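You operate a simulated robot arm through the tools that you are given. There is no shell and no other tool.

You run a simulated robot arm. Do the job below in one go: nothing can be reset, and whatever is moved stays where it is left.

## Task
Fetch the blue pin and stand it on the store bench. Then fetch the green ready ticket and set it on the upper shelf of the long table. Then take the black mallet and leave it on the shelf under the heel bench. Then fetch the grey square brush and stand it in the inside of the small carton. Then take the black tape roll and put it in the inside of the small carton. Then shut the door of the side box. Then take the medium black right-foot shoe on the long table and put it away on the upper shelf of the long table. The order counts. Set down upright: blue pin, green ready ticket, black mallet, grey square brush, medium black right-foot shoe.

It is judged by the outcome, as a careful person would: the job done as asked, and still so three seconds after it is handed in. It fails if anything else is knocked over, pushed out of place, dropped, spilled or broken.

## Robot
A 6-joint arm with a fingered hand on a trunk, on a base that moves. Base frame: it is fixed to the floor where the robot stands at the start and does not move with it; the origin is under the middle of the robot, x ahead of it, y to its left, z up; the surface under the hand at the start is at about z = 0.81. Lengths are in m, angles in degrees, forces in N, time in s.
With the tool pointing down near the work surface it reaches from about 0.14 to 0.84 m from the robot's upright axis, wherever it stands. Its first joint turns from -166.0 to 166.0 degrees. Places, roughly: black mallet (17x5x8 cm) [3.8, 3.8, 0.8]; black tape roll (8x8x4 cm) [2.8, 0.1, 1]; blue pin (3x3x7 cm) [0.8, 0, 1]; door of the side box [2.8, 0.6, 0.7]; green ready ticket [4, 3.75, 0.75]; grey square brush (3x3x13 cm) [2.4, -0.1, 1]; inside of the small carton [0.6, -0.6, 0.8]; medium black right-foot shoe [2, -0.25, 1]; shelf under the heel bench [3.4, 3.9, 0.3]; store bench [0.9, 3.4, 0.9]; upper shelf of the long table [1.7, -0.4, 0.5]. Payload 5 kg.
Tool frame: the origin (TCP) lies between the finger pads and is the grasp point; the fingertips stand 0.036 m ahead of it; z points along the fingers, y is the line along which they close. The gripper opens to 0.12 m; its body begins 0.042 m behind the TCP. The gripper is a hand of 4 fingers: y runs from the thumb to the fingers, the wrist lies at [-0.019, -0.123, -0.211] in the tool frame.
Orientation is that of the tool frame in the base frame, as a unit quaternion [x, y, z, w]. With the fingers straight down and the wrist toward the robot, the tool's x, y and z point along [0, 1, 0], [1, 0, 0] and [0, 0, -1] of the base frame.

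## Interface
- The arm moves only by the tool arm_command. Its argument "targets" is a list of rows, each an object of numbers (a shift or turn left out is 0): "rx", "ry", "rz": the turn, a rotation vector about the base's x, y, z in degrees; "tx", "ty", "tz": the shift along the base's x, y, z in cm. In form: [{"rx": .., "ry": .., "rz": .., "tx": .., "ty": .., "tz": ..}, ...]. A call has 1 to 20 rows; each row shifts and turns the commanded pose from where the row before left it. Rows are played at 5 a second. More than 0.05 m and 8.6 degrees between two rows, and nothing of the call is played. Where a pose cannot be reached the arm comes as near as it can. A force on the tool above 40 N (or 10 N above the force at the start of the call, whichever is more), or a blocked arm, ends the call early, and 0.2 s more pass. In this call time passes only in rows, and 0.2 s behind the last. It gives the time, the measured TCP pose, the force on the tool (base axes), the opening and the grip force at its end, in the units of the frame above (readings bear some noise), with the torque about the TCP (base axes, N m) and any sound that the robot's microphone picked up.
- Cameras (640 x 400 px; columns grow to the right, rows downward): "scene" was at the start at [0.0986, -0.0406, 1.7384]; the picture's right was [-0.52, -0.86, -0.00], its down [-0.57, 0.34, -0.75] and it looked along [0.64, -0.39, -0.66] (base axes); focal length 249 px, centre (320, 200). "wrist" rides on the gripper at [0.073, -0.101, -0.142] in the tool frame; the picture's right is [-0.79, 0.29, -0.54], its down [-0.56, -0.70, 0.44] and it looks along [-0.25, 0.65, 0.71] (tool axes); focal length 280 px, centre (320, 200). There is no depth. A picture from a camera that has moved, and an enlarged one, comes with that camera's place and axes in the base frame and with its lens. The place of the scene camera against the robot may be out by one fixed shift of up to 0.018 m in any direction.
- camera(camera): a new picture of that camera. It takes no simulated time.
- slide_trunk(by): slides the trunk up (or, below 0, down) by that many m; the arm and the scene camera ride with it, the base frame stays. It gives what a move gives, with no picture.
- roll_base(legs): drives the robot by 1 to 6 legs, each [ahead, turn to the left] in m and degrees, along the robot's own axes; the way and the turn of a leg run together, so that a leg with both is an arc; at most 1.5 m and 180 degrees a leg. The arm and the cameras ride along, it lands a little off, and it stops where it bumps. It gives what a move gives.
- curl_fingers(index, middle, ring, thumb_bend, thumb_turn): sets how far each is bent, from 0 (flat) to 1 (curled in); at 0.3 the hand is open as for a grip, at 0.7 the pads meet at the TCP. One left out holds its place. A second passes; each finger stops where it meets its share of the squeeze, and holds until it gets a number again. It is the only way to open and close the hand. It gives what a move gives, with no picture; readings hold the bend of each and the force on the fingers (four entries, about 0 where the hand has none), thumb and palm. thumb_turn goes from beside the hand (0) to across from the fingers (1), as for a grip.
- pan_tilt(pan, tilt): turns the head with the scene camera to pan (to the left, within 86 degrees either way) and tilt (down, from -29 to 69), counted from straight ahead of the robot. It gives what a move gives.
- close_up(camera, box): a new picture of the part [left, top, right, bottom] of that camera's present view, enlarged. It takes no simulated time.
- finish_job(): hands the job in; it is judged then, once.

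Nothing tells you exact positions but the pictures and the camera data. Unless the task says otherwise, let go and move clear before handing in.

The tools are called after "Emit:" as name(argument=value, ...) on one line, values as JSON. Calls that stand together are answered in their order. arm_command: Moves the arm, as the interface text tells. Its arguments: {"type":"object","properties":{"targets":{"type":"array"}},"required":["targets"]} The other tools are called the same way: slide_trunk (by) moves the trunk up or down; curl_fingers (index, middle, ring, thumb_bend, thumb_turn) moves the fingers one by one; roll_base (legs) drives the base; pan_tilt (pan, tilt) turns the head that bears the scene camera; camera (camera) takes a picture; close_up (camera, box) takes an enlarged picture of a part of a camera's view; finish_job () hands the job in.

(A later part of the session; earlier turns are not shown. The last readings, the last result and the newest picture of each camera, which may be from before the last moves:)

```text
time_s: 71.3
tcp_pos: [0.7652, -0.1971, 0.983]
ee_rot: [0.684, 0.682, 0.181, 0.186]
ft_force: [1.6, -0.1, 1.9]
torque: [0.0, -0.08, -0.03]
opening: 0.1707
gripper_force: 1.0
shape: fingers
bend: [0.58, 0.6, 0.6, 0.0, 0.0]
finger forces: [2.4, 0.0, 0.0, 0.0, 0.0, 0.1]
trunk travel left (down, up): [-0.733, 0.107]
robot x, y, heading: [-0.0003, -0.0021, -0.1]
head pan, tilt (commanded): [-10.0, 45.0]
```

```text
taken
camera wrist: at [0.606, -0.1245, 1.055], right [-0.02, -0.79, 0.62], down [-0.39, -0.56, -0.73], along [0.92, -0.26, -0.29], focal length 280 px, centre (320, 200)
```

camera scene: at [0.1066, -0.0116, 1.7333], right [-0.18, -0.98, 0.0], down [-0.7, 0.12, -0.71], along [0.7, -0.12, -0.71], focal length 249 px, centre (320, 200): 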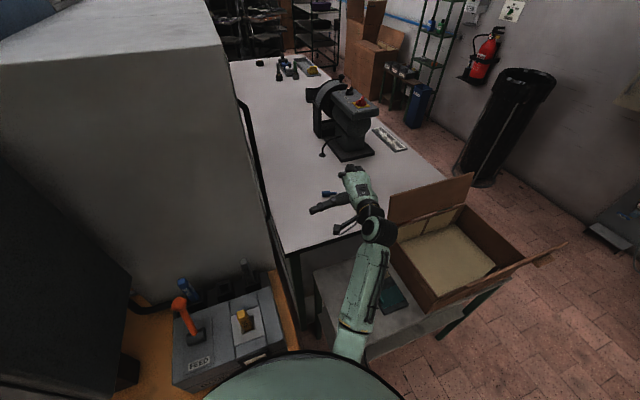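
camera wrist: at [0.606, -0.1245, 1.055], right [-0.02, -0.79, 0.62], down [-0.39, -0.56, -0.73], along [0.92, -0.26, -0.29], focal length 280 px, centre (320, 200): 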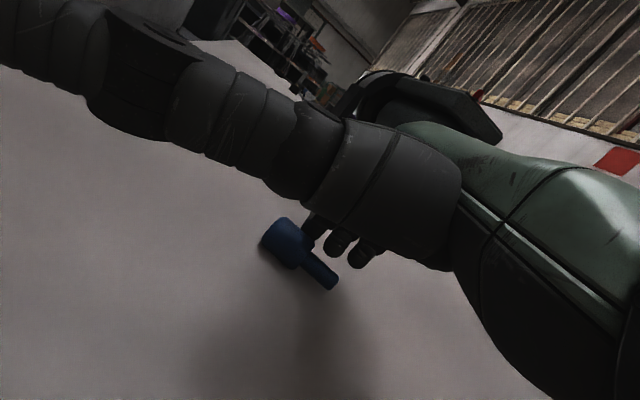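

The pin is now at about x≈0.79. I lift the hand clear, straighten it and look at the pin again.

Emit:
arm_command(targets=[{"tx": 0.3, "tz": 1.5}, {"tz": 3}, {"tz": 4}, {"tz": 4}, {"ry": 7.5}, {"ry": 7.5}, {"ry": 7.5}, {"ry": 7.5}])

Emit:
curl_fingers(index=0.42, middle=0.42, ring=1.0, thumb_bend=0.35, thumb_turn=1.0)

Emit:
camera(camera="wrist")

Emit:
close_up(camera="scene", box=[260, 140, 420, 260])

```text
time_s: 73.1
tcp_pos: [0.7698, -0.1974, 1.1058]
ee_rot: [0.707, 0.707, -0.003, 0.0]
ft_force: [-0.7, 0.0, -0.7]
torque: [0.0, 0.01, -0.01]
opening: 0.1697
gripper_force: 0.1
shape: fingers
bend: [0.6, 0.6, 0.6, 0.0, 0.0]
finger forces: [0.0, 0.0, 0.0, 0.0, 0.1, 0.0]
trunk travel left (down, up): [-0.733, 0.107]
robot x, y, heading: [0.001, -0.001, 0.2]
head pan, tilt (commanded): [-10.0, 45.0]
```

```text
time_s: 74.1
tcp_pos: [0.7689, -0.1978, 1.1068]
ee_rot: [0.707, 0.707, -0.002, 0.002]
ft_force: [0.1, -0.5, 0.0]
torque: [0.03, -0.03, -0.01]
opening: 0.0987
gripper_force: 0.1
shape: fingers
bend: [0.42, 0.42, 1.0, 0.35, 0.98]
finger forces: [0.1, 0.0, 0.0, 0.0, 0.0, 0.0]
trunk travel left (down, up): [-0.733, 0.107]
robot x, y, heading: [0.0026, 0.0005, -0.3]
head pan, tilt (commanded): [-10.0, 45.0]
```

```text
taken
camera wrist: at [0.667, -0.1246, 1.2495], right [0.29, -0.79, 0.55], down [-0.7, -0.56, -0.44], along [0.65, -0.26, -0.71], focal length 280 px, centre (320, 200)
```

wrist: 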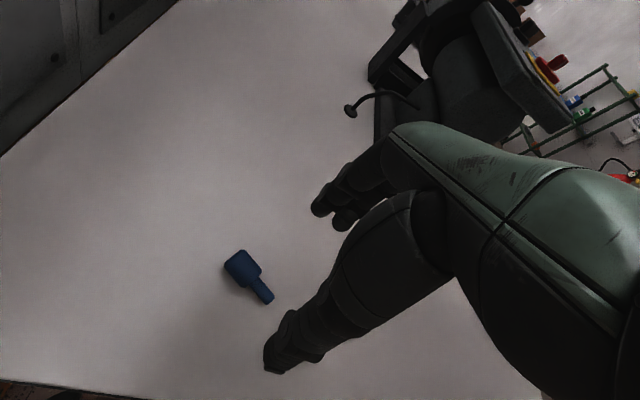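

```text
3.33 times, centred on (340, 200) of scene
camera zoom: at [0.1069, -0.0118, 1.7333], right [-0.18, -0.98, 0.0], down [-0.7, 0.12, -0.71], along [0.7, -0.12, -0.71], focal length 830 px, centre (253, 200)
```

zoom: 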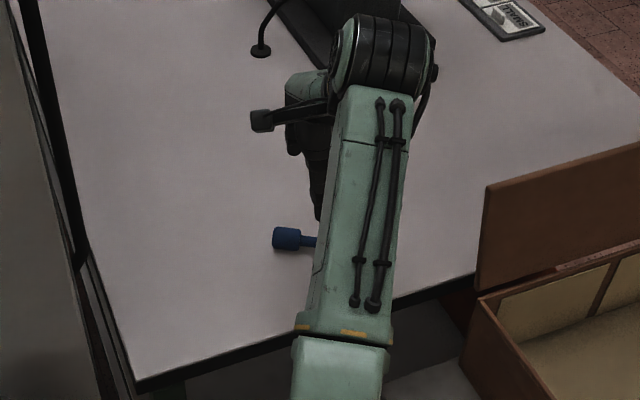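

Emit:
close_up(camera="wrist", box=[190, 220, 310, 320])

```text
4.00 times, centred on (250, 270) of wrist
camera zoom: at [0.667, -0.1246, 1.2495], right [0.29, -0.79, 0.55], down [-0.7, -0.56, -0.44], along [0.65, -0.26, -0.71], focal length 1122 px, centre (600, -80)
```

zoom: 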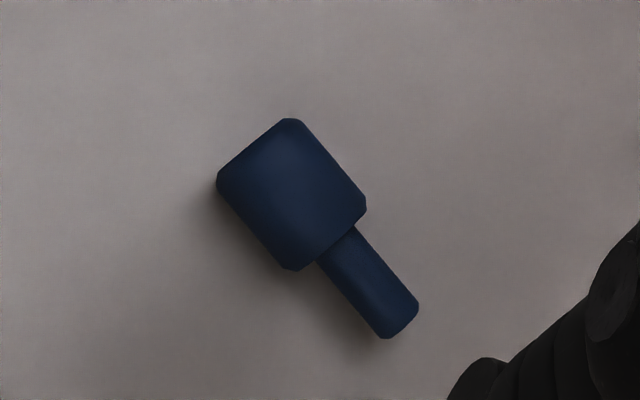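

The pin's axis is turned about 15° and the head centre is near (0.787, −0.179). I align the hand with it (15° yaw, 10° lean toward the foot) and descend over the head.

Emit:
arm_command(targets=[{"rz": -7.5, "tx": 0.8, "ty": 0.8}, {"rz": -7.5, "tx": 0.9, "ty": 0.7}, {"rx": -4.83, "ry": 1.3, "tz": -3}, {"rx": -4.83, "ry": 1.3, "tz": -3}, {"tz": -2}, {"tz": -2}, {"tz": -1.5}])

Emit:
close_up(camera="wrist", box=[200, 180, 440, 330])

Emit:
close_up(camera="scene", box=[260, 140, 420, 260])

```text
time_s: 75.7
tcp_pos: [0.7871, -0.1842, 0.9932]
ee_rot: [0.79, 0.606, -0.071, 0.055]
ft_force: [-1.0, 0.2, 0.1]
torque: [0.03, 0.0, 0.0]
opening: 0.0986
gripper_force: 0.0
shape: fingers
bend: [0.42, 0.42, 1.0, 0.35, 0.98]
finger forces: [0.1, 0.0, 0.0, 0.1, 0.0, 0.0]
trunk travel left (down, up): [-0.733, 0.107]
robot x, y, heading: [0.0023, 0.0006, -0.2]
head pan, tilt (commanded): [-10.0, 45.0]
```

```text
2.67 times, centred on (320, 255) of wrist
camera zoom: at [0.7132, -0.0643, 1.1208], right [0.1, -0.73, 0.68], down [-0.84, -0.43, -0.34], along [0.53, -0.53, -0.66], focal length 748 px, centre (320, 53)
```

zoom: 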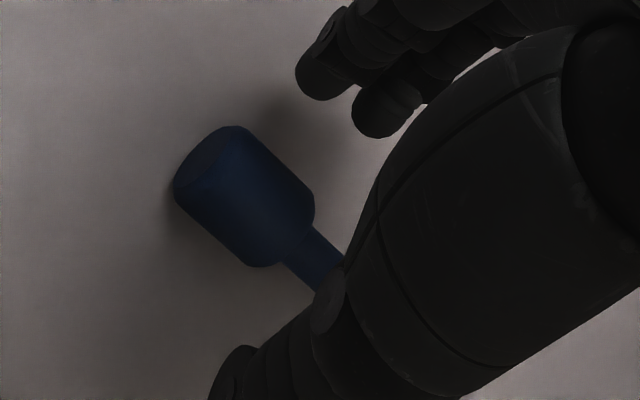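

```text
3.33 times, centred on (340, 200) of scene
camera zoom: at [0.1069, -0.0115, 1.7334], right [-0.18, -0.98, 0.0], down [-0.7, 0.12, -0.71], along [0.7, -0.12, -0.71], focal length 830 px, centre (253, 200)
```

zoom: 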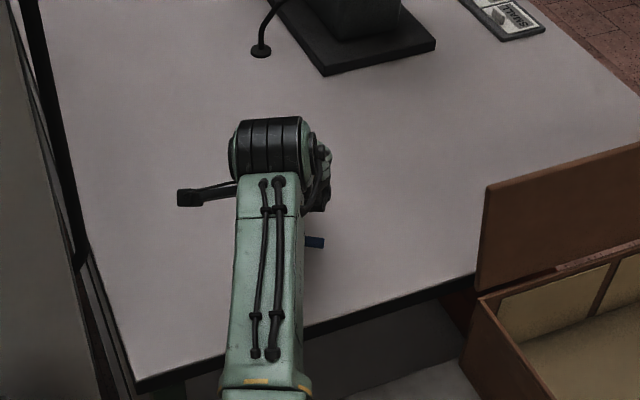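

Emit:
arm_command(targets=[{"tz": -0.5}, {"tz": -0.4}, {"tz": 0}])

Emit:
curl_fingers(index=0.54, middle=0.54, thumb_bend=0.5)

Emit:
arm_command(targets=[{"tz": -0.3}, {"tz": -0.2}])

Emit:
close_up(camera="wrist", box=[200, 180, 440, 330])

```text
time_s: 76.5
tcp_pos: [0.7866, -0.1842, 0.9834]
ee_rot: [0.791, 0.605, -0.071, 0.055]
ft_force: [-0.5, -0.4, 0.8]
torque: [0.0, 0.0, 0.01]
opening: 0.0989
gripper_force: 0.0
shape: fingers
bend: [0.42, 0.42, 1.0, 0.35, 0.98]
finger forces: [0.0, 0.0, 0.0, 0.0, 0.1, 0.0]
trunk travel left (down, up): [-0.733, 0.107]
robot x, y, heading: [-0.002, 0.0015, -0.1]
head pan, tilt (commanded): [-10.0, 45.0]
```

```text
time_s: 77.5
tcp_pos: [0.7854, -0.1837, 0.9834]
ee_rot: [0.79, 0.606, -0.072, 0.054]
ft_force: [-0.2, 0.0, -0.2]
torque: [0.05, 0.01, 0.0]
opening: 0.0589
gripper_force: 0.1
shape: fingers
bend: [0.54, 0.54, 1.0, 0.5, 1.0]
finger forces: [0.2, 0.0, 0.0, 0.0, 0.0, 0.0]
trunk travel left (down, up): [-0.733, 0.107]
robot x, y, heading: [0.0019, -0.0027, -0.2]
head pan, tilt (commanded): [-10.0, 45.0]
```

```text
time_s: 78.1
tcp_pos: [0.7857, -0.1832, 0.9812]
ee_rot: [0.791, 0.605, -0.07, 0.057]
ft_force: [0.0, 0.4, 12.4]
torque: [-0.05, -0.46, -0.02]
opening: 0.0589
gripper_force: 5.9
shape: fingers
bend: [0.54, 0.54, 1.0, 0.5, 1.0]
finger forces: [11.7, 0.1, 0.0, 0.0, 0.1, 0.0]
trunk travel left (down, up): [-0.733, 0.107]
robot x, y, heading: [0.0, -0.0018, -0.4]
head pan, tilt (commanded): [-10.0, 45.0]
```

```text
2.67 times, centred on (320, 255) of wrist
camera zoom: at [0.7117, -0.0631, 1.1091], right [0.1, -0.73, 0.68], down [-0.84, -0.43, -0.34], along [0.54, -0.53, -0.65], focal length 748 px, centre (320, 53)
```

zoom: 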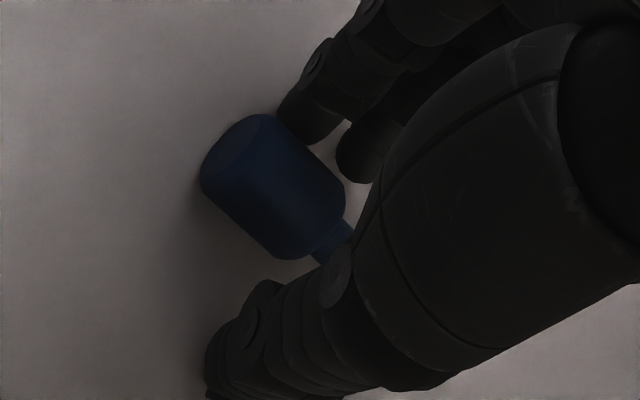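

Emit:
arm_command(targets=[{"tz": 0.3}])

Emit:
curl_fingers(index=0.66, middle=0.66, thumb_bend=0.65)

Emit:
close_up(camera="wrist", box=[200, 180, 440, 330])

```text
time_s: 78.5
tcp_pos: [0.7852, -0.1832, 0.9823]
ee_rot: [0.79, 0.607, -0.071, 0.055]
ft_force: [1.0, 0.0, 6.6]
torque: [-0.04, -0.29, 0.01]
opening: 0.0596
gripper_force: 4.1
shape: fingers
bend: [0.53, 0.54, 1.0, 0.5, 1.0]
finger forces: [7.5, 0.1, 0.1, 0.0, 0.1, 0.0]
trunk travel left (down, up): [-0.733, 0.107]
robot x, y, heading: [-0.0003, 0.0057, 0.2]
head pan, tilt (commanded): [-10.0, 45.0]
```

```text
time_s: 79.5
tcp_pos: [0.786, -0.183, 0.9815]
ee_rot: [0.79, 0.606, -0.071, 0.055]
ft_force: [-1.4, -0.8, 3.3]
torque: [-0.01, -0.06, -0.04]
opening: 0.0285
gripper_force: 5.4
shape: fingers
bend: [0.63, 0.66, 1.0, 0.62, 1.0]
finger forces: [7.0, 0.0, 0.1, 0.0, 3.5, 0.1]
trunk travel left (down, up): [-0.733, 0.107]
robot x, y, heading: [-0.0007, 0.0006, 0.2]
head pan, tilt (commanded): [-10.0, 45.0]
```

```text
2.67 times, centred on (320, 255) of wrist
camera zoom: at [0.7121, -0.0633, 1.1092], right [0.1, -0.73, 0.67], down [-0.84, -0.43, -0.34], along [0.53, -0.53, -0.66], focal length 748 px, centre (320, 53)
```

zoom: 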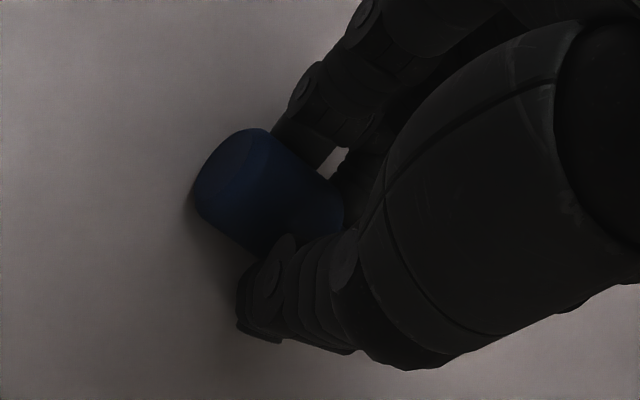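

Emit:
curl_fingers(index=0.72, middle=0.72, thumb_bend=0.7)

Emit:
close_up(camera="wrist", box=[200, 180, 440, 330])

```text
time_s: 80.5
tcp_pos: [0.7855, -0.1831, 0.9815]
ee_rot: [0.791, 0.606, -0.072, 0.054]
ft_force: [1.2, -0.3, -0.1]
torque: [-0.02, 0.02, 0.02]
opening: 0.0261
gripper_force: 11.8
shape: fingers
bend: [0.71, 0.71, 1.0, 0.62, 1.0]
finger forces: [8.4, 3.7, 0.1, 0.0, 11.7, 0.0]
trunk travel left (down, up): [-0.733, 0.107]
robot x, y, heading: [-0.0007, 0.0003, -0.1]
head pan, tilt (commanded): [-10.0, 45.0]
```

```text
2.67 times, centred on (320, 255) of wrist
camera zoom: at [0.7127, -0.0633, 1.1091], right [0.1, -0.73, 0.68], down [-0.84, -0.43, -0.34], along [0.53, -0.53, -0.66], focal length 748 px, centre (320, 53)
```

zoom: 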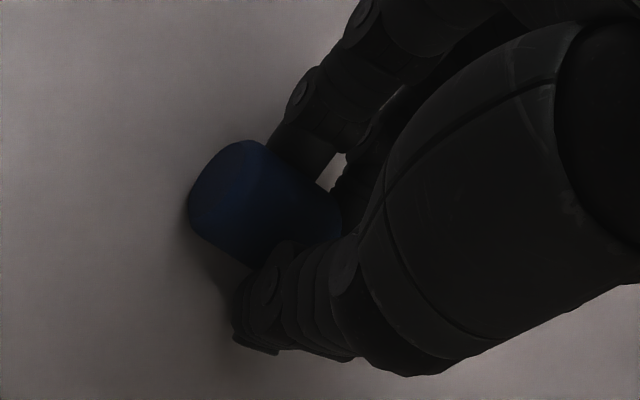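

The grip is balanced (fingers 12 N against thumb 11.7 N). I lift gently.

Emit:
arm_command(targets=[{"tz": 0.5}, {"tz": 1}, {"tz": 1.5}, {"tz": 2}, {"tz": 3}])

Emit:
camera(camera="wrist")

Emit:
close_up(camera="scene", box=[260, 140, 420, 260])

```text
time_s: 81.7
tcp_pos: [0.7851, -0.1828, 1.0613]
ee_rot: [0.791, 0.605, -0.071, 0.055]
ft_force: [0.2, -0.1, -0.7]
torque: [-0.02, 0.0, -0.05]
opening: 0.0264
gripper_force: 11.5
shape: fingers
bend: [0.71, 0.71, 1.0, 0.62, 1.0]
finger forces: [8.3, 3.7, 0.0, 0.0, 11.7, 0.0]
trunk travel left (down, up): [-0.733, 0.107]
robot x, y, heading: [-0.0029, -0.0036, 0.4]
head pan, tilt (commanded): [-10.0, 45.0]
```

```text
taken
camera wrist: at [0.7114, -0.063, 1.1888], right [0.1, -0.73, 0.67], down [-0.84, -0.43, -0.34], along [0.53, -0.53, -0.66], focal length 280 px, centre (320, 200)
```

wrist: 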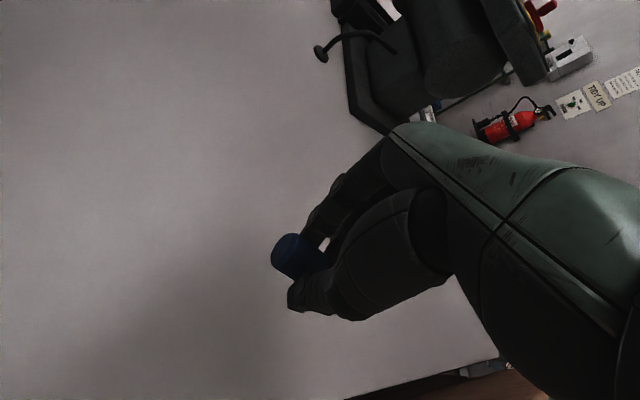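

```text
3.33 times, centred on (340, 200) of scene
camera zoom: at [0.1063, -0.0116, 1.7333], right [-0.18, -0.98, 0.0], down [-0.7, 0.12, -0.71], along [0.7, -0.12, -0.71], focal length 830 px, centre (253, 200)
```

zoom: 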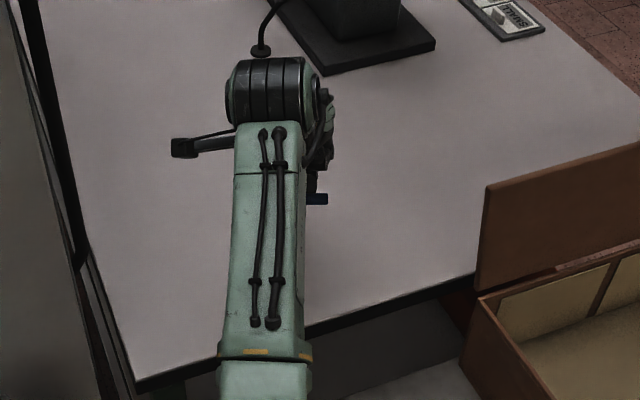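

The pin is held. I raise it and rotate the hand 90° about the closing axis so the foot points down, then inspect.

Emit:
arm_command(targets=[{"tz": 4}, {"tz": 4}, {"tz": 3, "tx": -3}, {"tx": -4, "ty": -2}, {"rx": 7.245, "ry": -1.94}, {"rx": 7.245, "ry": -1.94}, {"rx": 7.245, "ry": -1.94}, {"rx": 7.245, "ry": -1.94}, {"rx": 7.245, "ry": -1.94}, {"rx": 7.245, "ry": -1.94}, {"rx": 7.245, "ry": -1.94}, {"rx": 7.245, "ry": -1.94}, {"rx": 7.245, "ry": -1.94}, {"rx": 7.245, "ry": -1.94}, {"rx": 7.245, "ry": -1.94}, {"rx": 7.245, "ry": -1.94}])

Emit:
camera(camera="wrist")

Emit:
camera(camera="scene")

```text
time_s: 85.1
tcp_pos: [0.7167, -0.2023, 1.1701]
ee_rot: [0.609, 0.466, 0.509, -0.391]
ft_force: [0.0, 0.3, -0.4]
torque: [-0.01, -0.01, 0.03]
opening: 0.0261
gripper_force: 11.5
shape: fingers
bend: [0.71, 0.71, 1.0, 0.62, 1.0]
finger forces: [7.8, 3.9, 0.0, 0.0, 11.5, 0.0]
trunk travel left (down, up): [-0.733, 0.107]
robot x, y, heading: [-0.0046, -0.0004, -0.1]
head pan, tilt (commanded): [-10.0, 45.0]
```

```text
taken
camera wrist: at [0.5847, -0.3003, 1.2681], right [0.1, -0.72, -0.68], down [-0.59, 0.51, -0.63], along [0.8, 0.47, -0.37], focal length 280 px, centre (320, 200)
```

wrist: 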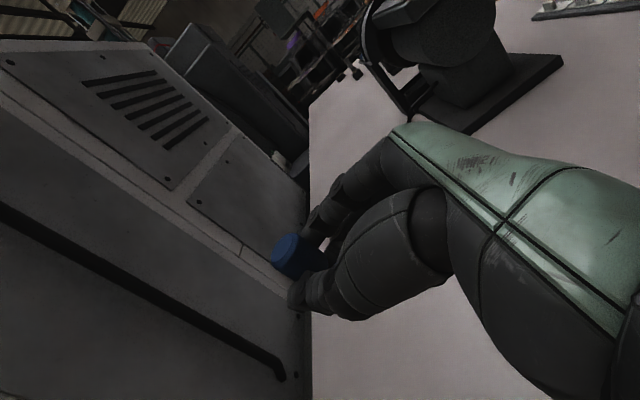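

```text
taken
camera scene: at [0.107, -0.012, 1.7333], right [-0.18, -0.98, 0.0], down [-0.7, 0.12, -0.71], along [0.7, -0.12, -0.71], focal length 249 px, centre (320, 200)
```

scene: 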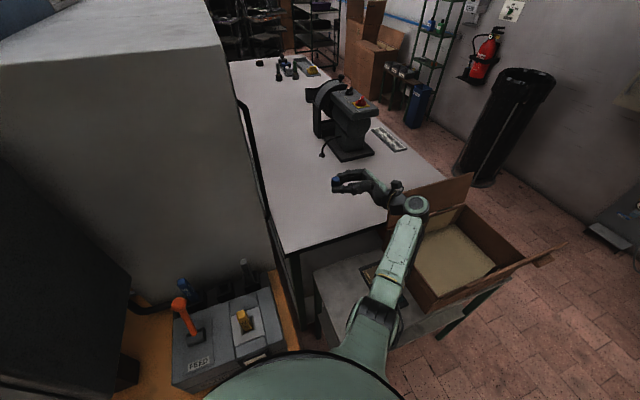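

Emit:
close_up(camera="scene", box=[310, 150, 430, 225])

Emit:
close_up(camera="wrist", box=[240, 200, 400, 330])

```text
5.33 times, centred on (370, 188) of scene
camera zoom: at [0.107, -0.012, 1.7333], right [-0.18, -0.98, 0.0], down [-0.7, 0.12, -0.71], along [0.7, -0.12, -0.71], focal length 1327 px, centre (53, 267)
```

zoom: 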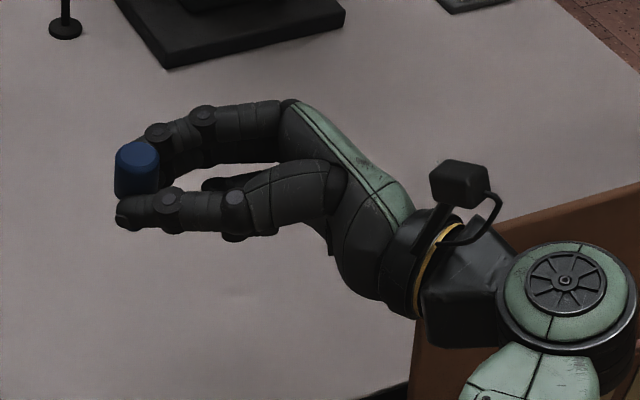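

```text
3.08 times, centred on (320, 265) of wrist
camera zoom: at [0.5847, -0.3003, 1.2681], right [0.1, -0.72, -0.68], down [-0.59, 0.51, -0.63], along [0.8, 0.47, -0.37], focal length 863 px, centre (320, 0)
```

zoom: 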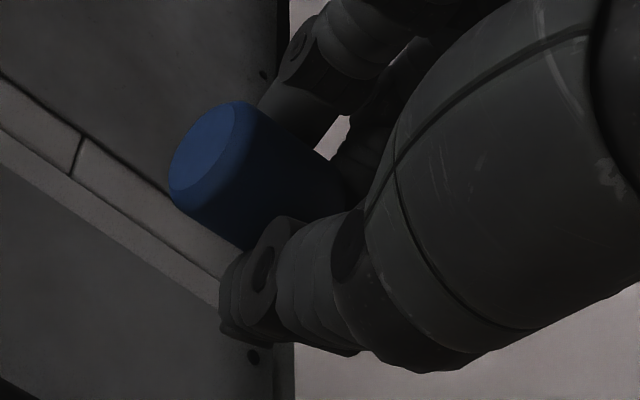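

The pin is held upright, head up, hand in a level pose – just what I need. Now I look left at the store bench, then back the robot out of this nook.

Emit:
pan_tilt(pan=86, tilt=15)

Emit:
close_up(camera="scene", box=[180, 100, 460, 275])

Emit:
roll_base(legs=[[-0.35, 0]])

Emit:
camera(camera="scene")

Emit:
pan_tilt(pan=-86, tilt=20)

Emit:
camera(camera="scene")

```text
time_s: 86.8
tcp_pos: [0.7158, -0.2032, 1.1717]
ee_rot: [0.609, 0.467, 0.508, -0.391]
ft_force: [-0.3, 0.0, -0.7]
torque: [-0.05, 0.02, -0.02]
opening: 0.0263
gripper_force: 11.5
shape: fingers
bend: [0.71, 0.71, 1.0, 0.62, 1.0]
finger forces: [8.1, 4.1, 0.0, 0.1, 11.5, 0.0]
trunk travel left (down, up): [-0.733, 0.107]
robot x, y, heading: [-0.0004, -0.0022, -0.2]
head pan, tilt (commanded): [85.9, 15.0]
```

```text
2.29 times, centred on (320, 188) of scene
camera zoom: at [0.0336, 0.0956, 1.7802], right [1.0, -0.07, 0.0], down [-0.02, -0.26, -0.97], along [0.07, 0.96, -0.26], focal length 569 px, centre (320, 229)
```

zoom: 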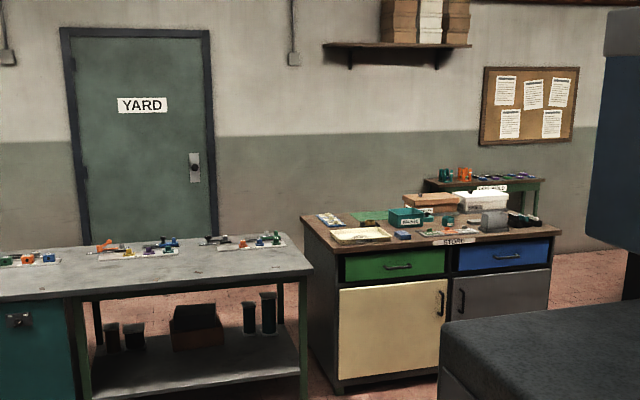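

```text
time_s: 89.2
tcp_pos: [0.3641, -0.2063, 1.171]
ee_rot: [0.611, 0.465, 0.509, -0.39]
ft_force: [0.1, -0.3, -0.6]
torque: [-0.03, 0.0, 0.0]
opening: 0.0262
gripper_force: 12.1
shape: fingers
bend: [0.71, 0.71, 1.0, 0.62, 1.0]
finger forces: [8.1, 4.0, 0.0, 0.0, 11.6, 0.0]
trunk travel left (down, up): [-0.733, 0.107]
robot x, y, heading: [-0.3512, -0.0002, -0.3]
head pan, tilt (commanded): [85.9, 15.0]
```

```text
taken
camera scene: at [-0.3154, 0.0972, 1.7802], right [1.0, -0.08, 0.0], down [-0.02, -0.26, -0.97], along [0.08, 0.96, -0.26], focal length 249 px, centre (320, 200)
```

scene: 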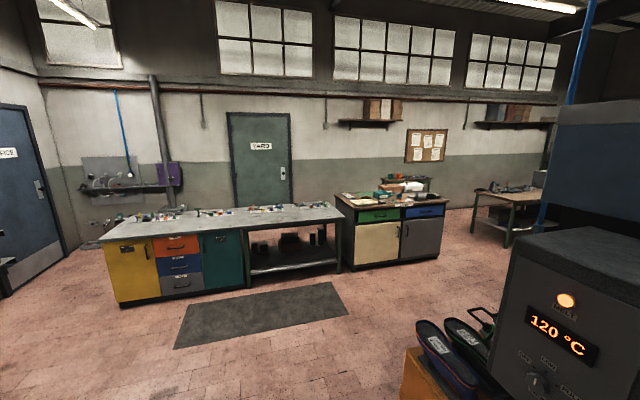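

```text
time_s: 91.8
tcp_pos: [0.3642, -0.2059, 1.1716]
ee_rot: [0.611, 0.464, 0.51, -0.389]
ft_force: [1.0, 0.1, -0.1]
torque: [-0.03, -0.03, 0.02]
opening: 0.0262
gripper_force: 11.8
shape: fingers
bend: [0.71, 0.71, 1.0, 0.62, 1.0]
finger forces: [8.1, 4.0, 0.0, 0.0, 11.5, 0.1]
trunk travel left (down, up): [-0.733, 0.107]
robot x, y, heading: [-0.3525, 0.0007, -0.6]
head pan, tilt (commanded): [-85.9, 20.0]
```

```text
taken
camera scene: at [-0.3171, -0.0886, 1.772], right [-1.0, -0.06, 0.0], down [-0.02, 0.34, -0.94], along [0.06, -0.94, -0.34], focal length 249 px, centre (320, 200)
```

scene: 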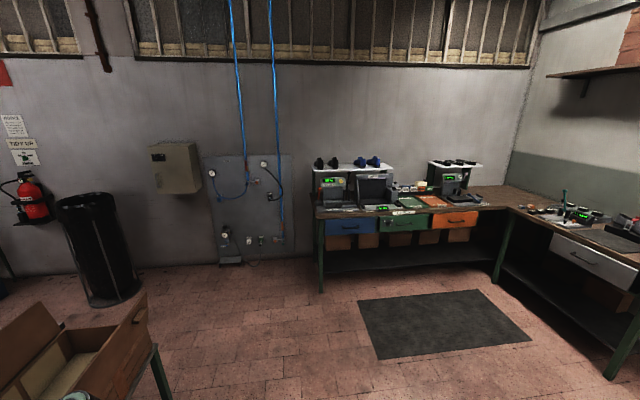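

I now see the store bench (label on its front edge) at about x 0.25–1.65, y≈3.2, with trays on it. I back up further, then turn left toward it.

Emit:
roll_base(legs=[[-0.5, 0], [0, 90]])

Emit:
pan_tilt(pan=-30, tilt=20)

Emit:
camera(camera="scene")

Emit:
close_up(camera="scene", box=[200, 80, 440, 230])

```text
time_s: 94.4
tcp_pos: [0.0055, -0.1913, 1.173]
ee_rot: [0.607, 0.47, 0.507, -0.391]
ft_force: [0.3, 0.2, 0.2]
torque: [-0.05, -0.04, -0.02]
opening: 0.0263
gripper_force: 11.6
shape: fingers
bend: [0.71, 0.71, 1.0, 0.62, 1.0]
finger forces: [7.9, 4.0, 0.1, 0.1, 11.5, 0.1]
trunk travel left (down, up): [-0.733, 0.107]
robot x, y, heading: [-0.7137, 0.0137, 0.7]
head pan, tilt (commanded): [-85.9, 20.0]
stopped in leg 1: the robot was blocked; the commanded pose is now the measured one
```

```text
time_s: 95.6
tcp_pos: [0.008, -0.1922, 1.1712]
ee_rot: [0.608, 0.469, 0.507, -0.391]
ft_force: [-0.1, -0.1, -0.6]
torque: [-0.02, 0.01, 0.01]
opening: 0.0262
gripper_force: 11.9
shape: fingers
bend: [0.71, 0.71, 1.0, 0.62, 1.0]
finger forces: [8.0, 4.0, 0.0, 0.1, 11.5, 0.0]
trunk travel left (down, up): [-0.733, 0.107]
robot x, y, heading: [-0.7113, 0.007, 0.4]
head pan, tilt (commanded): [-30.0, 20.0]
```

```text
taken
camera scene: at [-0.6015, -0.0328, 1.7719], right [-0.49, -0.87, 0.0], down [-0.3, 0.17, -0.94], along [0.82, -0.46, -0.34], focal length 249 px, centre (320, 200)
```

scene: 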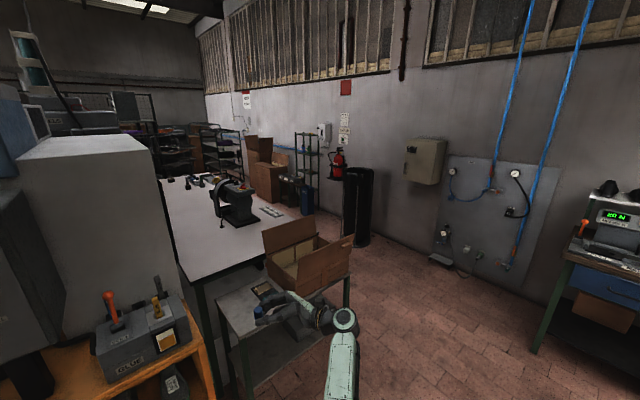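

```text
2.67 times, centred on (320, 155) of scene
camera zoom: at [-0.6015, -0.0328, 1.7719], right [-0.49, -0.87, 0.0], down [-0.3, 0.17, -0.94], along [0.82, -0.46, -0.34], focal length 664 px, centre (320, 320)
```

zoom: 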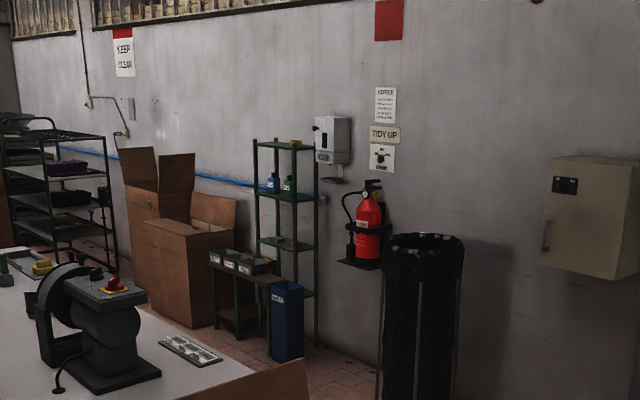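

The base was blocked behind at x≈−0.71. I move slightly forward again and look to the left before turning.

Emit:
roll_base(legs=[[0.08, 0]])

Emit:
pan_tilt(pan=50, tilt=35)

Emit:
camera(camera="scene")

Emit:
pan_tilt(pan=86, tilt=40)

Emit:
camera(camera="scene")

```text
time_s: 96.7
tcp_pos: [0.0849, -0.1914, 1.1712]
ee_rot: [0.608, 0.468, 0.507, -0.392]
ft_force: [0.0, -0.7, -0.5]
torque: [0.0, -0.05, 0.04]
opening: 0.026
gripper_force: 11.6
shape: fingers
bend: [0.71, 0.71, 1.0, 0.62, 1.0]
finger forces: [8.0, 4.0, 0.1, 0.1, 11.4, 0.1]
trunk travel left (down, up): [-0.733, 0.107]
robot x, y, heading: [-0.6306, 0.0102, 0.9]
head pan, tilt (commanded): [-30.0, 20.0]
```

```text
time_s: 98.2
tcp_pos: [0.0853, -0.1903, 1.1716]
ee_rot: [0.608, 0.469, 0.508, -0.39]
ft_force: [0.2, -1.1, 0.2]
torque: [-0.02, -0.01, 0.06]
opening: 0.0262
gripper_force: 12.2
shape: fingers
bend: [0.71, 0.71, 1.0, 0.62, 1.0]
finger forces: [7.9, 4.0, 0.0, 0.0, 11.5, 0.1]
trunk travel left (down, up): [-0.733, 0.107]
robot x, y, heading: [-0.63, 0.0102, 0.5]
head pan, tilt (commanded): [50.0, 35.0]
```

```text
taken
camera scene: at [-0.5487, 0.0816, 1.7482], right [0.77, -0.64, 0.0], down [-0.37, -0.44, -0.82], along [0.52, 0.63, -0.57], focal length 249 px, centre (320, 200)
```

scene: 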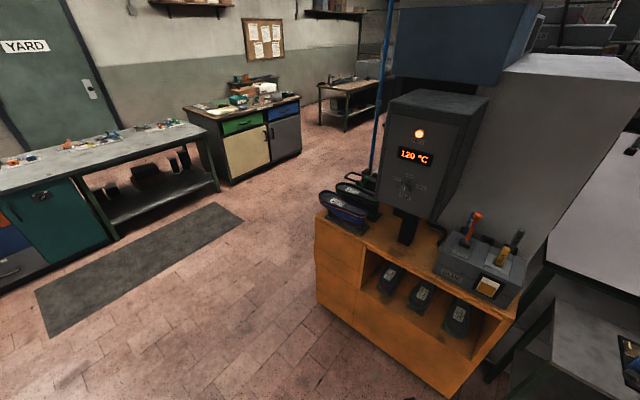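

```text
time_s: 99.3
tcp_pos: [0.0853, -0.1915, 1.1713]
ee_rot: [0.609, 0.469, 0.507, -0.391]
ft_force: [0.4, 0.1, -1.2]
torque: [-0.02, -0.03, 0.0]
opening: 0.0262
gripper_force: 11.4
shape: fingers
bend: [0.71, 0.71, 1.0, 0.62, 1.0]
finger forces: [7.9, 4.0, 0.0, 0.0, 11.5, 0.0]
trunk travel left (down, up): [-0.733, 0.107]
robot x, y, heading: [-0.63, 0.0101, 0.7]
head pan, tilt (commanded): [85.9, 40.0]
```

```text
taken
camera scene: at [-0.5992, 0.0985, 1.7406], right [1.0, -0.06, 0.0], down [-0.04, -0.64, -0.77], along [0.05, 0.76, -0.64], focal length 249 px, centre (320, 200)
```

scene: 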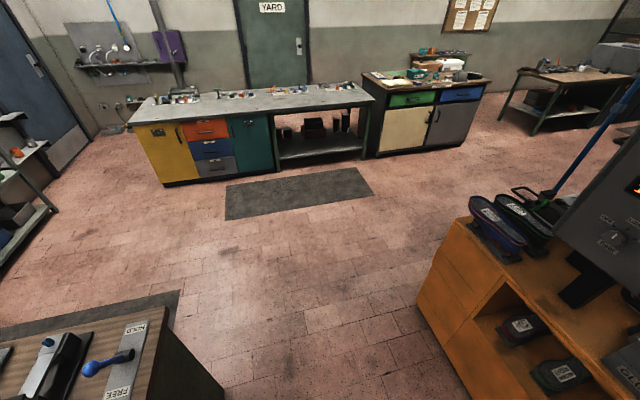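

Now I understand: a bench with a lever blocks behind me; the corridor to the left is free. I turn left and drive toward the store bench.

Emit:
roll_base(legs=[[0.06, 0], [0, 90], [1.1, 0]])

Emit:
pan_tilt(pan=-35, tilt=25)

Emit:
camera(camera="scene")

Emit:
close_up(camera="scene", box=[200, 60, 420, 200])

```text
time_s: 110.5
tcp_pos: [-0.3601, 1.8062, 1.1708]
ee_rot: [0.104, 0.761, 0.086, -0.635]
ft_force: [-0.4, -0.6, -0.1]
torque: [0.01, -0.01, -0.01]
opening: 0.0254
gripper_force: 10.9
shape: fingers
bend: [0.71, 0.71, 1.0, 0.62, 1.0]
finger forces: [7.4, 3.8, 0.0, 0.1, 10.5, 0.1]
trunk travel left (down, up): [-0.733, 0.107]
robot x, y, heading: [-0.5709, 1.0969, 89.7]
head pan, tilt (commanded): [85.9, 40.0]
```

```text
time_s: 112.5
tcp_pos: [-0.36, 1.8072, 1.1716]
ee_rot: [0.103, 0.761, 0.086, -0.635]
ft_force: [-0.1, 0.0, -0.9]
torque: [0.02, -0.04, -0.03]
opening: 0.0257
gripper_force: 10.8
shape: fingers
bend: [0.71, 0.71, 1.0, 0.62, 1.0]
finger forces: [7.3, 3.8, 0.0, 0.0, 10.4, 0.1]
trunk travel left (down, up): [-0.733, 0.107]
robot x, y, heading: [-0.566, 1.0901, 89.8]
head pan, tilt (commanded): [-35.0, 25.0]
```

```text
taken
camera scene: at [-0.521, 1.2011, 1.7639], right [0.82, -0.58, 0.0], down [-0.24, -0.35, -0.91], along [0.52, 0.74, -0.42], focal length 249 px, centre (320, 200)
```

scene: 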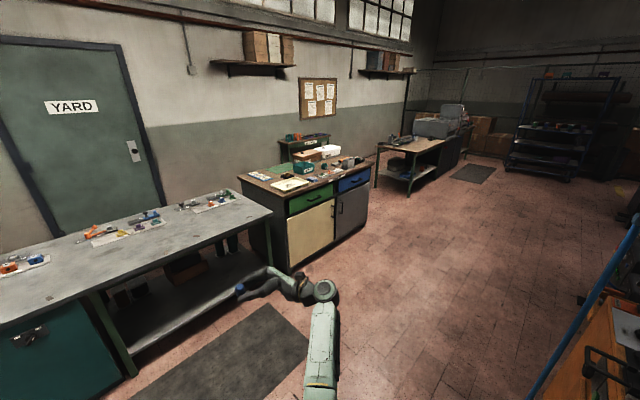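

```text
2.86 times, centred on (310, 130) of scene
camera zoom: at [-0.521, 1.2011, 1.7639], right [0.82, -0.58, 0.0], down [-0.24, -0.35, -0.91], along [0.52, 0.74, -0.42], focal length 711 px, centre (349, 400)
```

zoom: 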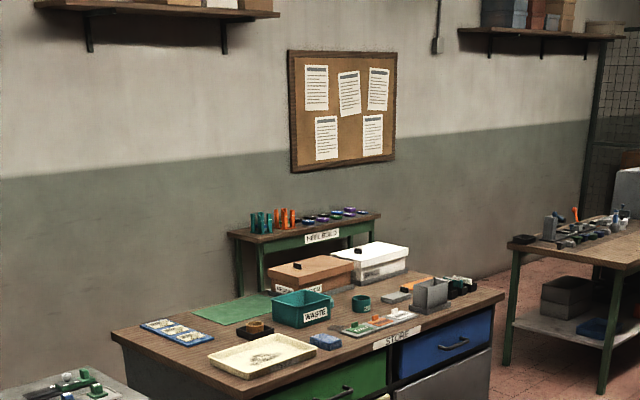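

The bench marked "STORE" is there, with front edge at about y≈3.0–3.2. I drive closer for a good look at free space.

Emit:
roll_base(legs=[[0, -44], [1.3, 0], [0, 54]])

Emit:
pan_tilt(pan=-10, tilt=35)

Emit:
camera(camera="scene")

Emit:
close_up(camera="scene", box=[180, 60, 500, 240])

```text
time_s: 124.8
tcp_pos: [0.4039, 2.7616, 1.1724]
ee_rot: [0.034, 0.767, 0.027, -0.64]
ft_force: [0.5, 0.1, -1.2]
torque: [0.04, -0.03, -0.01]
opening: 0.025
gripper_force: 10.4
shape: fingers
bend: [0.71, 0.71, 1.0, 0.62, 1.0]
finger forces: [6.9, 3.6, 0.1, 0.1, 9.8, 0.0]
trunk travel left (down, up): [-0.733, 0.107]
robot x, y, heading: [0.3277, 2.02, 100.2]
head pan, tilt (commanded): [-35.0, 25.0]
```

```text
time_s: 125.7
tcp_pos: [0.4021, 2.7609, 1.1711]
ee_rot: [0.034, 0.767, 0.028, -0.64]
ft_force: [-0.2, 0.0, -0.4]
torque: [-0.01, 0.0, -0.01]
opening: 0.0252
gripper_force: 9.9
shape: fingers
bend: [0.71, 0.71, 1.0, 0.62, 1.0]
finger forces: [6.8, 3.6, 0.0, 0.0, 9.8, 0.1]
trunk travel left (down, up): [-0.733, 0.107]
robot x, y, heading: [0.3261, 2.0191, 100.3]
head pan, tilt (commanded): [-10.0, 35.0]
```

```text
taken
camera scene: at [0.3171, 2.1408, 1.7482], right [1.0, 0.01, 0.0], down [0.0, -0.57, -0.82], along [-0.01, 0.82, -0.57], focal length 249 px, centre (320, 200)
```

scene: 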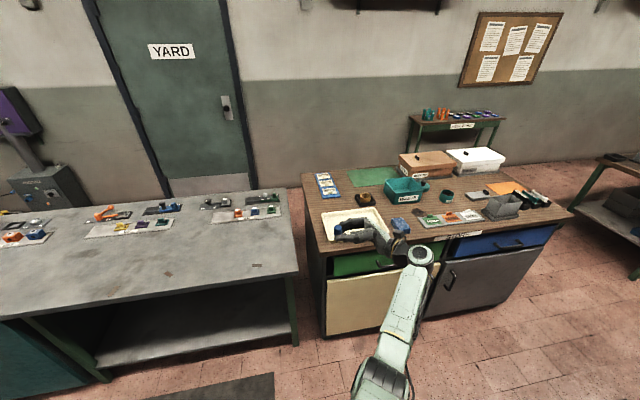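

```text
2.00 times, centred on (340, 150) of scene
camera zoom: at [0.3171, 2.1408, 1.7482], right [1.0, 0.01, 0.0], down [0.0, -0.57, -0.82], along [-0.01, 0.82, -0.57], focal length 498 px, centre (280, 300)
```

zoom: 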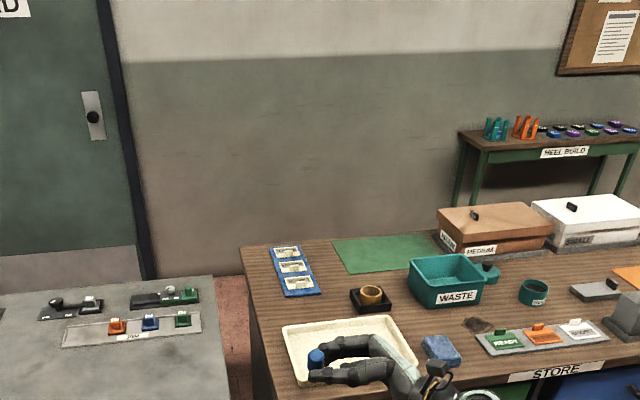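

I can see the bench layout well. I look at its right half too for a free spot with a free approach.

Emit:
pan_tilt(pan=-45, tilt=40)

Emit:
camera(camera="scene")

Emit:
close_up(camera="scene", box=[160, 60, 400, 220])

```text
time_s: 126.8
tcp_pos: [0.4016, 2.7618, 1.1709]
ee_rot: [0.033, 0.768, 0.027, -0.64]
ft_force: [-0.3, -1.2, -0.2]
torque: [-0.02, -0.01, 0.0]
opening: 0.0253
gripper_force: 10.0
shape: fingers
bend: [0.71, 0.71, 1.0, 0.62, 1.0]
finger forces: [6.8, 3.6, 0.0, 0.0, 9.8, 0.0]
trunk travel left (down, up): [-0.733, 0.107]
robot x, y, heading: [0.3248, 2.018, 100.6]
head pan, tilt (commanded): [-45.0, 40.0]
```

```text
taken
camera scene: at [0.3657, 2.1228, 1.7406], right [0.82, -0.57, 0.0], down [-0.36, -0.53, -0.77], along [0.43, 0.63, -0.64], focal length 249 px, centre (320, 200)
```

scene: 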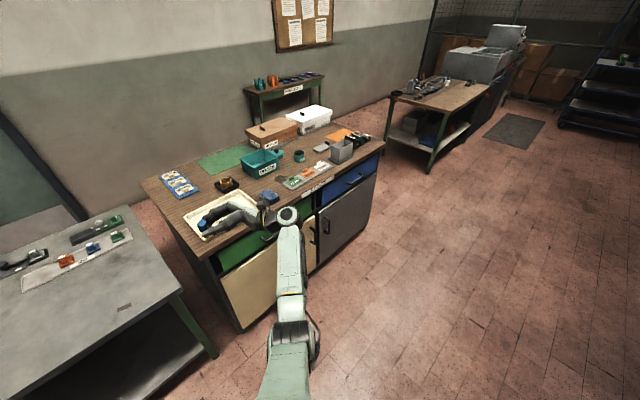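

```text
2.50 times, centred on (280, 140) of scene
camera zoom: at [0.3657, 2.1228, 1.7406], right [0.82, -0.57, 0.0], down [-0.36, -0.53, -0.77], along [0.43, 0.63, -0.64], focal length 622 px, centre (420, 350)
```

zoom: 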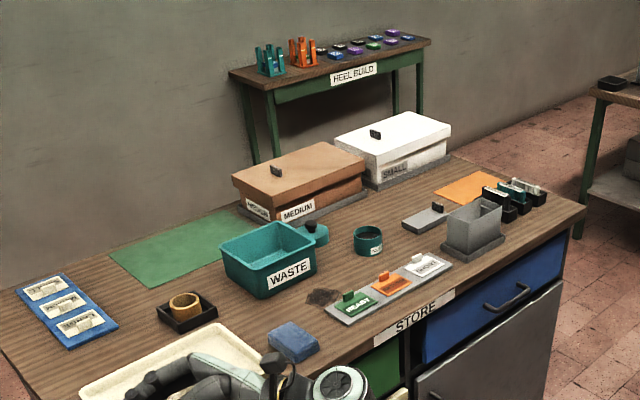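

There is a clear spot at the front right corner of the store bench, about (1.54, 3.21), with free approach from the front. I drive the robot in front of it.

Emit:
roll_base(legs=[[0, -78], [1.3, 0], [0, 77.5]])

Emit:
pan_tilt(pan=-10, tilt=45)

Emit:
camera(camera="scene")

Emit:
close_up(camera="scene", box=[200, 60, 440, 220])

```text
time_s: 141.7
tcp_pos: [1.571, 3.2822, 1.1718]
ee_rot: [0.029, 0.767, 0.024, -0.64]
ft_force: [0.5, -0.1, -1.1]
torque: [0.01, -0.02, 0.0]
opening: 0.0242
gripper_force: 9.3
shape: fingers
bend: [0.71, 0.71, 1.0, 0.62, 1.0]
finger forces: [6.6, 3.4, 0.0, 0.0, 9.3, 0.0]
trunk travel left (down, up): [-0.733, 0.107]
robot x, y, heading: [1.503, 2.5428, 101.0]
head pan, tilt (commanded): [-45.0, 40.0]
```

```text
time_s: 142.7
tcp_pos: [1.5713, 3.2832, 1.1707]
ee_rot: [0.03, 0.767, 0.025, -0.64]
ft_force: [0.3, -0.6, 0.5]
torque: [0.01, -0.06, 0.01]
opening: 0.0244
gripper_force: 9.7
shape: fingers
bend: [0.71, 0.71, 1.0, 0.62, 1.0]
finger forces: [6.4, 3.3, 0.0, 0.0, 9.4, 0.0]
trunk travel left (down, up): [-0.733, 0.107]
robot x, y, heading: [1.5061, 2.5414, 100.9]
head pan, tilt (commanded): [-10.0, 45.0]
```

```text
taken
camera scene: at [1.4921, 2.6553, 1.7334], right [1.0, 0.02, 0.0], down [0.01, -0.71, -0.71], along [-0.01, 0.71, -0.71], focal length 249 px, centre (320, 200)
```

scene: 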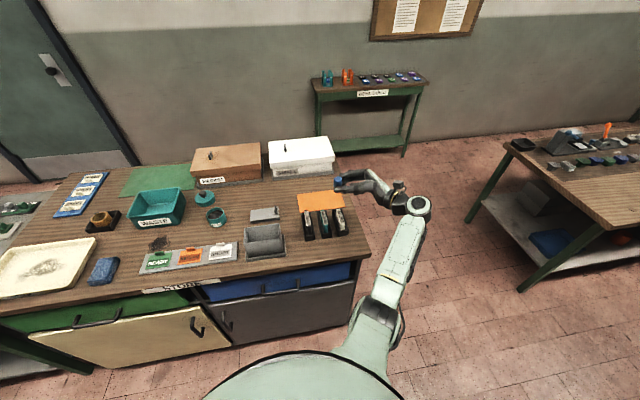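

```text
2.50 times, centred on (320, 140) of scene
camera zoom: at [1.4921, 2.6553, 1.7334], right [1.0, 0.02, 0.0], down [0.01, -0.71, -0.71], along [-0.01, 0.71, -0.71], focal length 622 px, centre (320, 350)
```

zoom: 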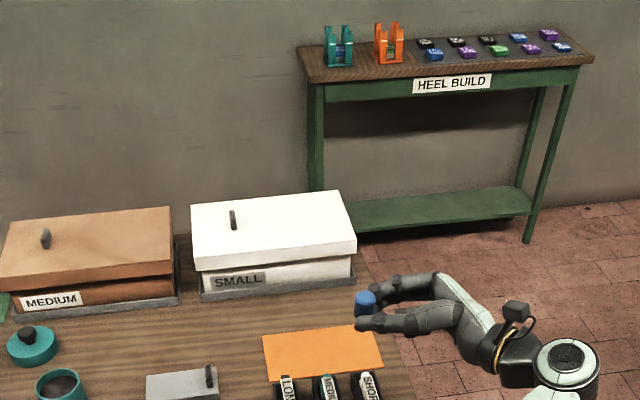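

Emit:
close_up(camera="scene", box=[230, 180, 390, 290])

```text
3.64 times, centred on (310, 235) of scene
camera zoom: at [1.4921, 2.6553, 1.7334], right [1.0, 0.02, 0.0], down [0.01, -0.71, -0.71], along [-0.01, 0.71, -0.71], focal length 905 px, centre (356, 73)
```

zoom: 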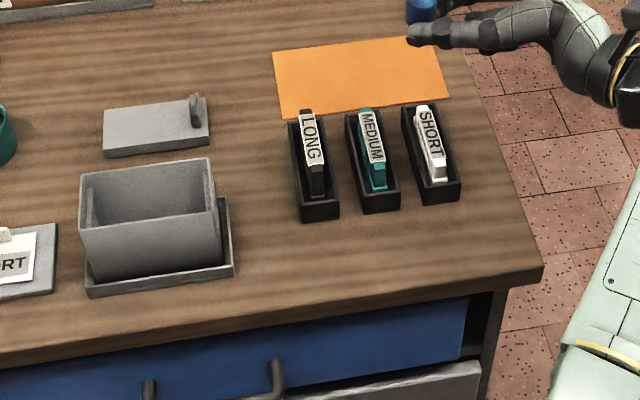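

The free area between the grey box and the LONG/MEDIUM/SHORT holders, about (1.50, 3.21), is good. I turn the hand to point straight at the bench and bring the pin above that spot, still high.

Emit:
arm_command(targets=[{"rz": -7.5, "tx": -0.7, "ty": -1.0}, {"rz": -7.5, "tx": -0.7, "ty": -1.0}, {"rz": -7.5, "tx": -0.7, "ty": -1.0}, {"rz": -7.5, "tx": -0.7, "ty": -1.0}, {"rz": -7.5, "tx": -0.7, "ty": -1.0}, {"rz": -7.5, "tx": -0.7, "ty": -1.0}, {"rz": -7.5, "tx": -0.7, "ty": -1.0}, {"rz": -7.5, "tx": -0.7, "ty": -1.0}, {"rz": -7.5, "tx": -0.5, "ty": -1.0}, {"rz": -7.5, "tx": -0.5, "ty": -0.8}])

Emit:
camera(camera="wrist")

Emit:
camera(camera="scene")

```text
time_s: 144.9
tcp_pos: [1.5022, 3.1845, 1.1719]
ee_rot: [0.49, 0.591, 0.409, -0.493]
ft_force: [0.4, 0.3, -0.8]
torque: [-0.05, 0.0, -0.04]
opening: 0.0242
gripper_force: 10.2
shape: fingers
bend: [0.71, 0.71, 1.0, 0.62, 1.0]
finger forces: [6.4, 3.5, 0.0, 0.0, 9.3, 0.1]
trunk travel left (down, up): [-0.733, 0.107]
robot x, y, heading: [1.505, 2.5399, 101.2]
head pan, tilt (commanded): [-10.0, 45.0]
```

```text
taken
camera wrist: at [1.4268, 3.041, 1.2693], right [0.41, -0.61, -0.68], down [-0.75, 0.2, -0.63], along [0.52, 0.77, -0.37], focal length 280 px, centre (320, 200)
```

wrist: 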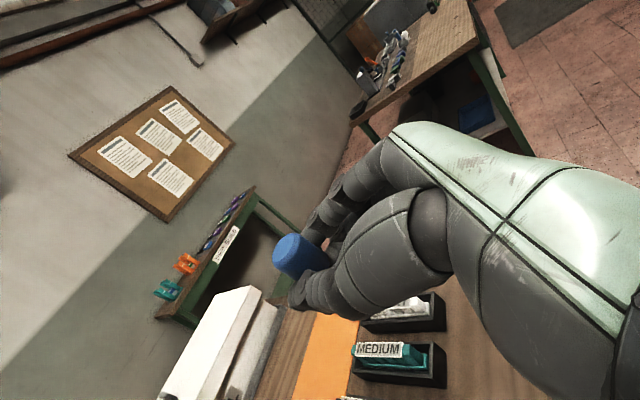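

```text
taken
camera scene: at [1.491, 2.6553, 1.7333], right [1.0, 0.02, 0.0], down [0.01, -0.71, -0.71], along [-0.01, 0.71, -0.71], focal length 249 px, centre (320, 200)
```

scene: 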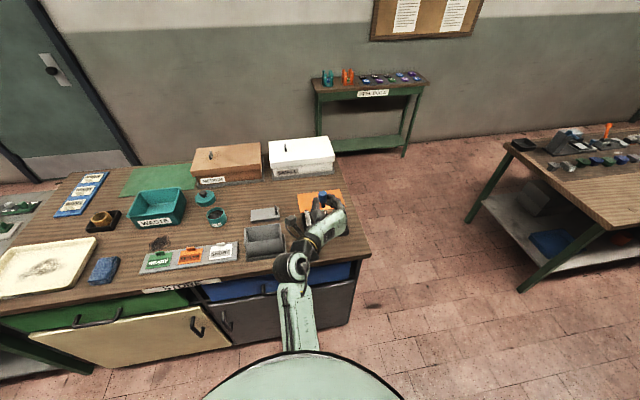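

Emit:
close_up(camera="scene", box=[280, 170, 370, 230])

Emit:
close_up(camera="wrist", box=[240, 200, 400, 330])

```text
6.67 times, centred on (325, 200) of scene
camera zoom: at [1.491, 2.6553, 1.7333], right [1.0, 0.02, 0.0], down [0.01, -0.71, -0.71], along [-0.01, 0.71, -0.71], focal length 1659 px, centre (287, 200)
```

zoom: 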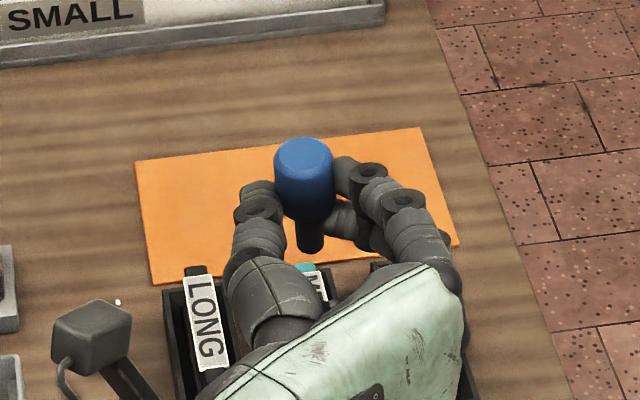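

```text
3.08 times, centred on (320, 265) of wrist
camera zoom: at [1.4268, 3.041, 1.2693], right [0.41, -0.61, -0.68], down [-0.75, 0.2, -0.63], along [0.52, 0.77, -0.37], focal length 863 px, centre (320, 0)
```

zoom: 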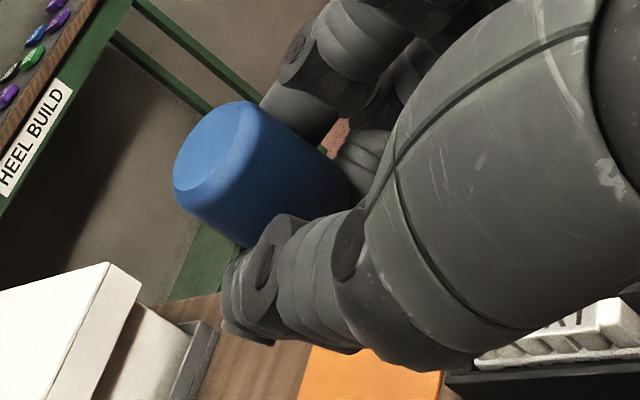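

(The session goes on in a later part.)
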